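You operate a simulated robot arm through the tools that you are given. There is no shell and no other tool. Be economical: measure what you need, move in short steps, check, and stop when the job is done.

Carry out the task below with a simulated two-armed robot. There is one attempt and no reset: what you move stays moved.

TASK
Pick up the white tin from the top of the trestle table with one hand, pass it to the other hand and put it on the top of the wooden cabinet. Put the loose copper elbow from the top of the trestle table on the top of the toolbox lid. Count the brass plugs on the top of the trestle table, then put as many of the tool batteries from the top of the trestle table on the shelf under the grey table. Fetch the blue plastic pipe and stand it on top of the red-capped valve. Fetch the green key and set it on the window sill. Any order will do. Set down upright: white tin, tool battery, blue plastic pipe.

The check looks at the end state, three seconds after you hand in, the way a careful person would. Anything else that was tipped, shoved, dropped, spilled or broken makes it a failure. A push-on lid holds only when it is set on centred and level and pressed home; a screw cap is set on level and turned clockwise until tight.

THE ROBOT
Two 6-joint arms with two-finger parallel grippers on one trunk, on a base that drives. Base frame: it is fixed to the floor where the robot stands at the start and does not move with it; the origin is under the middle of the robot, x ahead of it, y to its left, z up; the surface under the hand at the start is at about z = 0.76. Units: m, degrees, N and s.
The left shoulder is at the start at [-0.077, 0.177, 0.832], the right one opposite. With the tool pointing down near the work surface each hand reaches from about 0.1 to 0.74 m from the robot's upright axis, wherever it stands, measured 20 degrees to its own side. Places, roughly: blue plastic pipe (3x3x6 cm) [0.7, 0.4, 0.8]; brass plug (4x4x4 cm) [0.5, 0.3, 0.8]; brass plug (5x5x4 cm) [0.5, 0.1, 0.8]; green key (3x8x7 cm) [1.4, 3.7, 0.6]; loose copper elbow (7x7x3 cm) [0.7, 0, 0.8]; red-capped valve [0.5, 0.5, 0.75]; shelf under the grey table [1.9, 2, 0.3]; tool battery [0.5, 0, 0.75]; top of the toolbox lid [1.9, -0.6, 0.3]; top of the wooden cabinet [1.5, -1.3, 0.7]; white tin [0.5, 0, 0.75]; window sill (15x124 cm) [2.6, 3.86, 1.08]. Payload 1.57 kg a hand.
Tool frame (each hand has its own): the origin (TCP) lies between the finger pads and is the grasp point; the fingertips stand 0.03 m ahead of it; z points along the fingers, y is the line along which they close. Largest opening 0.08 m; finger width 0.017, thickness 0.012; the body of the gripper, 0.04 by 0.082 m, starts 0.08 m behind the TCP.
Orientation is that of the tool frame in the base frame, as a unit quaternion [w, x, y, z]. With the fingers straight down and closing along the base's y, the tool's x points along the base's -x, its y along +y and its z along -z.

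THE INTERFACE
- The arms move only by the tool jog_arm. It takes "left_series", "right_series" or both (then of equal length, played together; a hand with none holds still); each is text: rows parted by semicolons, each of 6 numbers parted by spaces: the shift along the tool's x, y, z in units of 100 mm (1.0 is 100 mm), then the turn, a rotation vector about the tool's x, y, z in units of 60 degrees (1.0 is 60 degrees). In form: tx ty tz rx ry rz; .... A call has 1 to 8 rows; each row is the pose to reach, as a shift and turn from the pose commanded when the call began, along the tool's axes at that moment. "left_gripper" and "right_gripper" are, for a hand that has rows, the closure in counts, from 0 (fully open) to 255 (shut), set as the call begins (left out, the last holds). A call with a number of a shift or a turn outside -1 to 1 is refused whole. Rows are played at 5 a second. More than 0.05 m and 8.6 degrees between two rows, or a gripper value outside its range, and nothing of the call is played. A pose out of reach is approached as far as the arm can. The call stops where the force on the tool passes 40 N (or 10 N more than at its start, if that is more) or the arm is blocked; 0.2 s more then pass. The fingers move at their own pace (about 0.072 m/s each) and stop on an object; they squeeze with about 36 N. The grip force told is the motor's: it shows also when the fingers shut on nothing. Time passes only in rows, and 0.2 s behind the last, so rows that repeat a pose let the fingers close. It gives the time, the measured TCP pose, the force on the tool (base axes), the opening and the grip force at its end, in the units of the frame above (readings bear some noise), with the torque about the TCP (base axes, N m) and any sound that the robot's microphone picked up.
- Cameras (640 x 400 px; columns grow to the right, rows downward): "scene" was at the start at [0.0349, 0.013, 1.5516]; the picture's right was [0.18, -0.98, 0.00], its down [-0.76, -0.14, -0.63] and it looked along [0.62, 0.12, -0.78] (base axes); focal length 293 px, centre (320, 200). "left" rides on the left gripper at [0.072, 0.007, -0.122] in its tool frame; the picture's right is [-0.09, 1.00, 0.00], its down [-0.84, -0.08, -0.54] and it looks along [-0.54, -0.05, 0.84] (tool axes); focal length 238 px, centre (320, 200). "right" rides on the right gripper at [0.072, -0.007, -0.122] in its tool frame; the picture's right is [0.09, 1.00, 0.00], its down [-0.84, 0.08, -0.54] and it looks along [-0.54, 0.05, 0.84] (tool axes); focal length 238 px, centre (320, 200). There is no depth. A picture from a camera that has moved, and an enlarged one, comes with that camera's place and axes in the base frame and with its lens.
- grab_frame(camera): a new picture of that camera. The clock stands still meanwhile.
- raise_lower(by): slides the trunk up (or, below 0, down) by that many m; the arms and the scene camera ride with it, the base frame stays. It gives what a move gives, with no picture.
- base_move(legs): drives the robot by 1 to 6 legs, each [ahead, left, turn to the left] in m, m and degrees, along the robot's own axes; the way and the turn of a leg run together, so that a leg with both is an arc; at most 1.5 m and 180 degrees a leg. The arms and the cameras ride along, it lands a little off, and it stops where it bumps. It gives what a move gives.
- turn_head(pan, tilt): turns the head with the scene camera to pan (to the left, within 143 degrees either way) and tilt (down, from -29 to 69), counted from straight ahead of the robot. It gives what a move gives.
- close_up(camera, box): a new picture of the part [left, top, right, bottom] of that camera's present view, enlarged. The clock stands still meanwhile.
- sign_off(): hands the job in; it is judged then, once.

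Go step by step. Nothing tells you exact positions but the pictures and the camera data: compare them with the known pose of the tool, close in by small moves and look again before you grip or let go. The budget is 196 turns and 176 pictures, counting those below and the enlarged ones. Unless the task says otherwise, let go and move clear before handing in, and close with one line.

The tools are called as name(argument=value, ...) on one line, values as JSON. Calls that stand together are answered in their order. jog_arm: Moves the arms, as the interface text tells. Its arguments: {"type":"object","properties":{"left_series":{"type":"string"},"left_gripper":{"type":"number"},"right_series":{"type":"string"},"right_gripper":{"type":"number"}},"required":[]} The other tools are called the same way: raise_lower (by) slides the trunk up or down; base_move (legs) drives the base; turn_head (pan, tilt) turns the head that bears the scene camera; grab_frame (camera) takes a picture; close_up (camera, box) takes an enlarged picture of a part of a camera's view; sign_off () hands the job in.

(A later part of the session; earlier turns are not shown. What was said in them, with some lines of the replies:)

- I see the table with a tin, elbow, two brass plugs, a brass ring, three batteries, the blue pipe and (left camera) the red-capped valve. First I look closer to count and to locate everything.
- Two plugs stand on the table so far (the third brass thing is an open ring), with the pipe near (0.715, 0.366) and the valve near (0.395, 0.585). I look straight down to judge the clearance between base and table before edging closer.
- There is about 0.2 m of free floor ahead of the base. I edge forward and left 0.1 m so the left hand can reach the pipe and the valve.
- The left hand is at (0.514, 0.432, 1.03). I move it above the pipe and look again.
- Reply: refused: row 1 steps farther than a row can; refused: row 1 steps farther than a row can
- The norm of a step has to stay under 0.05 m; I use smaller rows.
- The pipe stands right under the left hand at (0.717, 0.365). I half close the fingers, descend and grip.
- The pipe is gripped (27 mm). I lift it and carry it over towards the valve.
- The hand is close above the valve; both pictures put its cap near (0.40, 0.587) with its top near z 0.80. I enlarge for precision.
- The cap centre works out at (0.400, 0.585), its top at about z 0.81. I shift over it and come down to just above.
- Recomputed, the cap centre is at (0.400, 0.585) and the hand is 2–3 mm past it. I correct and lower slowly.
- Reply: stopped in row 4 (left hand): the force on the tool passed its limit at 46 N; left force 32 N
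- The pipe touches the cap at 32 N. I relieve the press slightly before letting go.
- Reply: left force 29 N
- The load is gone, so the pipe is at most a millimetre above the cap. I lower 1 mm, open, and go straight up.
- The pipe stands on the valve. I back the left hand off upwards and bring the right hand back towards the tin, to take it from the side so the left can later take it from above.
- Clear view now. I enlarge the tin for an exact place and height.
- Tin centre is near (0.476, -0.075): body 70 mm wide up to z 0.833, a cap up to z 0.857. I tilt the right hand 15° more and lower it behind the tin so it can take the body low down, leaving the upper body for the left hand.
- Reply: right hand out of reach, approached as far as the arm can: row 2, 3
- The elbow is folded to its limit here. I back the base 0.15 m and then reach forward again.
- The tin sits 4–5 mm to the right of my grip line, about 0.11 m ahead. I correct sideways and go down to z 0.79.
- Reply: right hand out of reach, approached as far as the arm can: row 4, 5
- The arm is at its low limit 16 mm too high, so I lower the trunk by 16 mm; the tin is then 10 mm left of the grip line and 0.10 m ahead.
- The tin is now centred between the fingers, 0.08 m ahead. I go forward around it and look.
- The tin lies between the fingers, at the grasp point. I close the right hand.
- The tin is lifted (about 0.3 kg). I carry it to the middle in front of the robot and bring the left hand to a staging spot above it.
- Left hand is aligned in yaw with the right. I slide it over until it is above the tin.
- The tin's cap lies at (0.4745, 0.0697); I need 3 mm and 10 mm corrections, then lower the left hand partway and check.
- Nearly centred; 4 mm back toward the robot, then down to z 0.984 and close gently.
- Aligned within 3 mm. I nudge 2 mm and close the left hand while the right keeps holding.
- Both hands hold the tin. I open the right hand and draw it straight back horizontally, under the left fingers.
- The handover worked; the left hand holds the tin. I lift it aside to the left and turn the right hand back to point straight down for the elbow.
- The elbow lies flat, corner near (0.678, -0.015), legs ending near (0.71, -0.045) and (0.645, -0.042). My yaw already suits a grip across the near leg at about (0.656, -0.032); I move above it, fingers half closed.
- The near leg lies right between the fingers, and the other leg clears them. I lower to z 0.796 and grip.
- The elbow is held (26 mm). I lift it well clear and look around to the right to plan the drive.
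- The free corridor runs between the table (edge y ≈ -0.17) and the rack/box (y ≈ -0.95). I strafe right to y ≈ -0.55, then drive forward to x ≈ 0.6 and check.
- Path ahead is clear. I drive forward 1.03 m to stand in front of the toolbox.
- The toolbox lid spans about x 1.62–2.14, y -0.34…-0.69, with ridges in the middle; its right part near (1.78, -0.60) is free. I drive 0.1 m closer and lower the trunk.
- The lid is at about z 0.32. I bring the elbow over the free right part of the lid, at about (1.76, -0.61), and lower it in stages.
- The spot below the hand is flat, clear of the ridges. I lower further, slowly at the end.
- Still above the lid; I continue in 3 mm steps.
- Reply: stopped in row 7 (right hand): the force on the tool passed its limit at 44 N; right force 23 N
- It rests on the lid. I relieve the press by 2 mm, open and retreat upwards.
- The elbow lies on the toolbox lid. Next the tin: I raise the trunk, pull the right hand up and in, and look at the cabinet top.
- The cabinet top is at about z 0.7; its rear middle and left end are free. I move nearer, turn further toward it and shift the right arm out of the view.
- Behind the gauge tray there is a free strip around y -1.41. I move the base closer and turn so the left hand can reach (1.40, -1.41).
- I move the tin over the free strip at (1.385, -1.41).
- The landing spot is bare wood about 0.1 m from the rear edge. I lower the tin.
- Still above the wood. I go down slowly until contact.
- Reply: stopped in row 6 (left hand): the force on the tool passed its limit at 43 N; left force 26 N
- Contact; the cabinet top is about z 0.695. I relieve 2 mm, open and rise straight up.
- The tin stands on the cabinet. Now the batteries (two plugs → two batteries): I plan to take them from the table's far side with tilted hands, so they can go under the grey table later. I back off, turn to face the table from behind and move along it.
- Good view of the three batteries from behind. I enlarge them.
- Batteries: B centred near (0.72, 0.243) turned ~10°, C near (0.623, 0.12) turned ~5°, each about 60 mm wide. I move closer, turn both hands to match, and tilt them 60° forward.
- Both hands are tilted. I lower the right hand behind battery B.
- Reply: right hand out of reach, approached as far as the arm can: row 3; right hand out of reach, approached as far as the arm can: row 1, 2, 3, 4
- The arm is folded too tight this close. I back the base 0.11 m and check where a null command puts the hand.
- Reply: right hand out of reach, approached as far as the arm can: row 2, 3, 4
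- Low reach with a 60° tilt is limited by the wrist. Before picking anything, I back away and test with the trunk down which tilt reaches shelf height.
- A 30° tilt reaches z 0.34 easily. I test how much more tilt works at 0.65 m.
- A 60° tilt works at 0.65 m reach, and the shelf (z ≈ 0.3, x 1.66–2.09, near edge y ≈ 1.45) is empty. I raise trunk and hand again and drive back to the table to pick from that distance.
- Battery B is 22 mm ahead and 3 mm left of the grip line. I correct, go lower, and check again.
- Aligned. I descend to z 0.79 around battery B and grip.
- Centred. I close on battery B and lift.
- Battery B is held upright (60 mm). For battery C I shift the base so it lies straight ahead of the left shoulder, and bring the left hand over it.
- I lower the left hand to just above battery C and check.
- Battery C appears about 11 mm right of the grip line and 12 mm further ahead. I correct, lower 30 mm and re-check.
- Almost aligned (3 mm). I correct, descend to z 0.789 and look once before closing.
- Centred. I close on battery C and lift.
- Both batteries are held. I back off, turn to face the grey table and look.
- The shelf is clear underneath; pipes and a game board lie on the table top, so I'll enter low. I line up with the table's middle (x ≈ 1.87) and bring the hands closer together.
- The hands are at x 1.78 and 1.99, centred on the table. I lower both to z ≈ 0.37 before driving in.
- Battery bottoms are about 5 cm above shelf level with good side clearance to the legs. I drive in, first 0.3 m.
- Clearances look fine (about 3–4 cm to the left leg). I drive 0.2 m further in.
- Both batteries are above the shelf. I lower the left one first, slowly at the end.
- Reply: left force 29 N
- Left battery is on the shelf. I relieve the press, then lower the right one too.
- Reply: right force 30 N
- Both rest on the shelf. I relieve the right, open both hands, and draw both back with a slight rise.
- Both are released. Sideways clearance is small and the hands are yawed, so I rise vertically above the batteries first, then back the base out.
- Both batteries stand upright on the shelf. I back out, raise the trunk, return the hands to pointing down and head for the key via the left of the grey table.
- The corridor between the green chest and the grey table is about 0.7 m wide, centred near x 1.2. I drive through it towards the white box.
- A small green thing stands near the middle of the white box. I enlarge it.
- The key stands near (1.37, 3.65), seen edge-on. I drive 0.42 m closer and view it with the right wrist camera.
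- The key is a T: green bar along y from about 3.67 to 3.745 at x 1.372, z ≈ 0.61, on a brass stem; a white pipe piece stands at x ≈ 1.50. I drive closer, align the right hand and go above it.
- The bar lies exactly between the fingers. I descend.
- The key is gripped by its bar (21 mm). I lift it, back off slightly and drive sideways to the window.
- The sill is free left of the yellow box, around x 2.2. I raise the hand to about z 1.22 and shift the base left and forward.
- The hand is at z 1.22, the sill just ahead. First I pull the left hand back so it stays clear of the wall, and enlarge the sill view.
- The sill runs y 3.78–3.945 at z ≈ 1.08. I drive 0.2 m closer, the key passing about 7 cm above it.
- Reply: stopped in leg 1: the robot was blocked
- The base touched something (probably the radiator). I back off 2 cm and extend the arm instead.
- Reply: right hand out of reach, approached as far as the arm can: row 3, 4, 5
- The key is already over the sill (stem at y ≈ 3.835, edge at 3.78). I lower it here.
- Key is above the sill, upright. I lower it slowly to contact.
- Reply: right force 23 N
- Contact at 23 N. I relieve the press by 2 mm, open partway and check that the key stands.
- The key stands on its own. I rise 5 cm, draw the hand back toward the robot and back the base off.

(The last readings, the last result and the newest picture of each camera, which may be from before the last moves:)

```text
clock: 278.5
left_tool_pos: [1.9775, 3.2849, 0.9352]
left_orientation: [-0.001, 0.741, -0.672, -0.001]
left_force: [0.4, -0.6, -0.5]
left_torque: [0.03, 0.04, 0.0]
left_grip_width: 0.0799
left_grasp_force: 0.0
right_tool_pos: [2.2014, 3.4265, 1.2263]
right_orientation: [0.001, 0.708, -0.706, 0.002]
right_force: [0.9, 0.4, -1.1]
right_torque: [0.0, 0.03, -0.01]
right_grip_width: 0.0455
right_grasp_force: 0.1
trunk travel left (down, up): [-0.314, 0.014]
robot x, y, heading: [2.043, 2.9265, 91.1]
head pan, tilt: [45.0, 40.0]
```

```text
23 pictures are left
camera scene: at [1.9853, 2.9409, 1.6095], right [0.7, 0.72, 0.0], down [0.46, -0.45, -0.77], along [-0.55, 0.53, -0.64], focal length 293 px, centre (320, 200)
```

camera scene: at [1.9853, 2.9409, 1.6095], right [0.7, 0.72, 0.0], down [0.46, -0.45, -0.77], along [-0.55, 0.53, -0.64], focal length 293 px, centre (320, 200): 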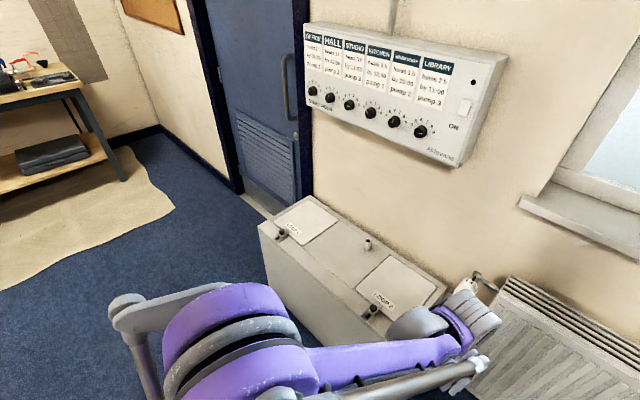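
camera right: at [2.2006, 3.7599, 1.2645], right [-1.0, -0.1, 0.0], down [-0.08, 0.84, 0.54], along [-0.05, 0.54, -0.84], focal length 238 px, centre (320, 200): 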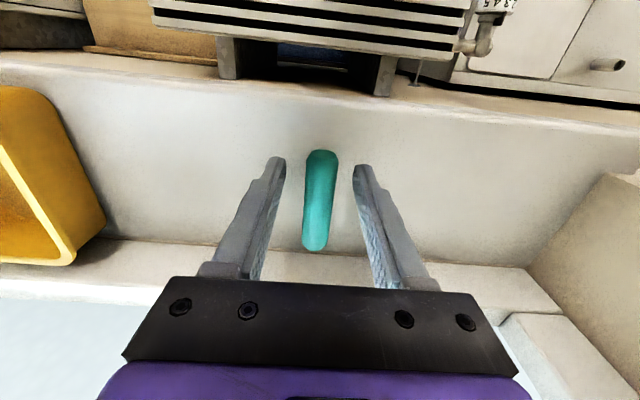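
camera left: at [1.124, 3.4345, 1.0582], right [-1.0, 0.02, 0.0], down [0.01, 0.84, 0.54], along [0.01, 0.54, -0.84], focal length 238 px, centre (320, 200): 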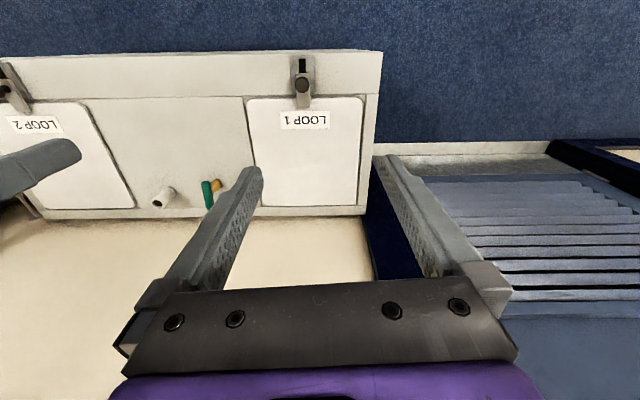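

The key stands on the sill and the white box with its pipe piece is undisturbed. One last look back at the trestle table and the grey-table shelf.

turn_head(pan=140, tilt=22)

grab_frame(camera="scene")

close_up(camera="scene", box=[240, 100, 480, 250])

```text
clock: 280.2
left_tool_pos: [1.9784, 3.2831, 0.9363]
left_orientation: [0.0, 0.741, -0.672, -0.001]
left_force: [0.3, 0.1, 0.2]
left_torque: [0.0, 0.0, 0.02]
left_grip_width: 0.0803
left_grasp_force: 0.0
right_tool_pos: [2.2016, 3.4263, 1.2242]
right_orientation: [0.001, 0.709, -0.706, 0.001]
right_force: [-0.3, -0.2, -0.1]
right_torque: [-0.01, -0.03, 0.04]
right_grip_width: 0.0455
right_grasp_force: 0.1
trunk travel left (down, up): [-0.314, 0.014]
robot x, y, heading: [2.0446, 2.9242, 90.9]
head pan, tilt: [140.0, 22.0]
```

```text
22 pictures are left
camera scene: at [1.9878, 2.8098, 1.6376], right [-0.78, 0.63, 0.0], down [0.24, 0.29, -0.93], along [-0.59, -0.72, -0.37], focal length 293 px, centre (320, 200)
```

scene: 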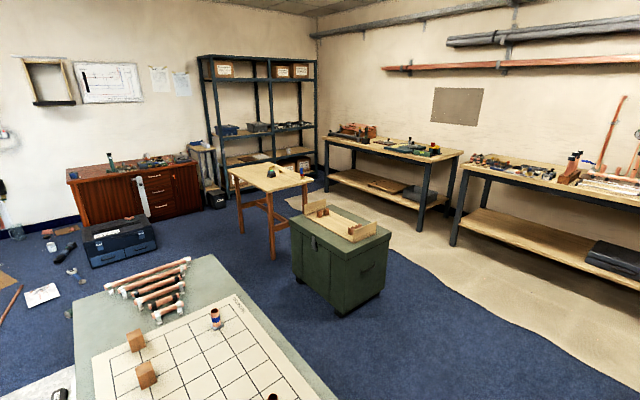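

```text
2.67 times, centred on (360, 175) of scene
camera zoom: at [1.9878, 2.8098, 1.6376], right [-0.78, 0.63, 0.0], down [0.24, 0.29, -0.93], along [-0.59, -0.72, -0.37], focal length 782 px, centre (213, 267)
```

zoom: 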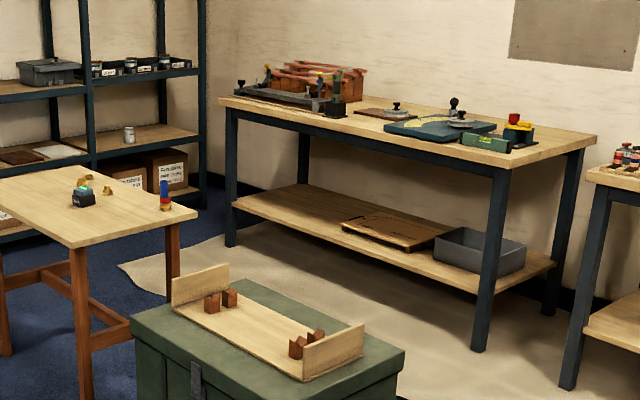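

The pipe still stands on the red-capped valve and the third battery is where it was. Everything is set down and both hands are empty and clear, so I hand in.

sign_off()

```text
The job is handed in.
```

All five tasks are done and the job is handed in: tin passed to the other hand and stood on the cabinet, elbow on the toolbox lid, two brass plugs counted and two batteries upright on the shelf, blue pipe standing on the red-capped valve, green key on the window sill. The base was blocked once on the way to the window sill, probably against the white box or a radiator, and nothing looked moved afterwards.
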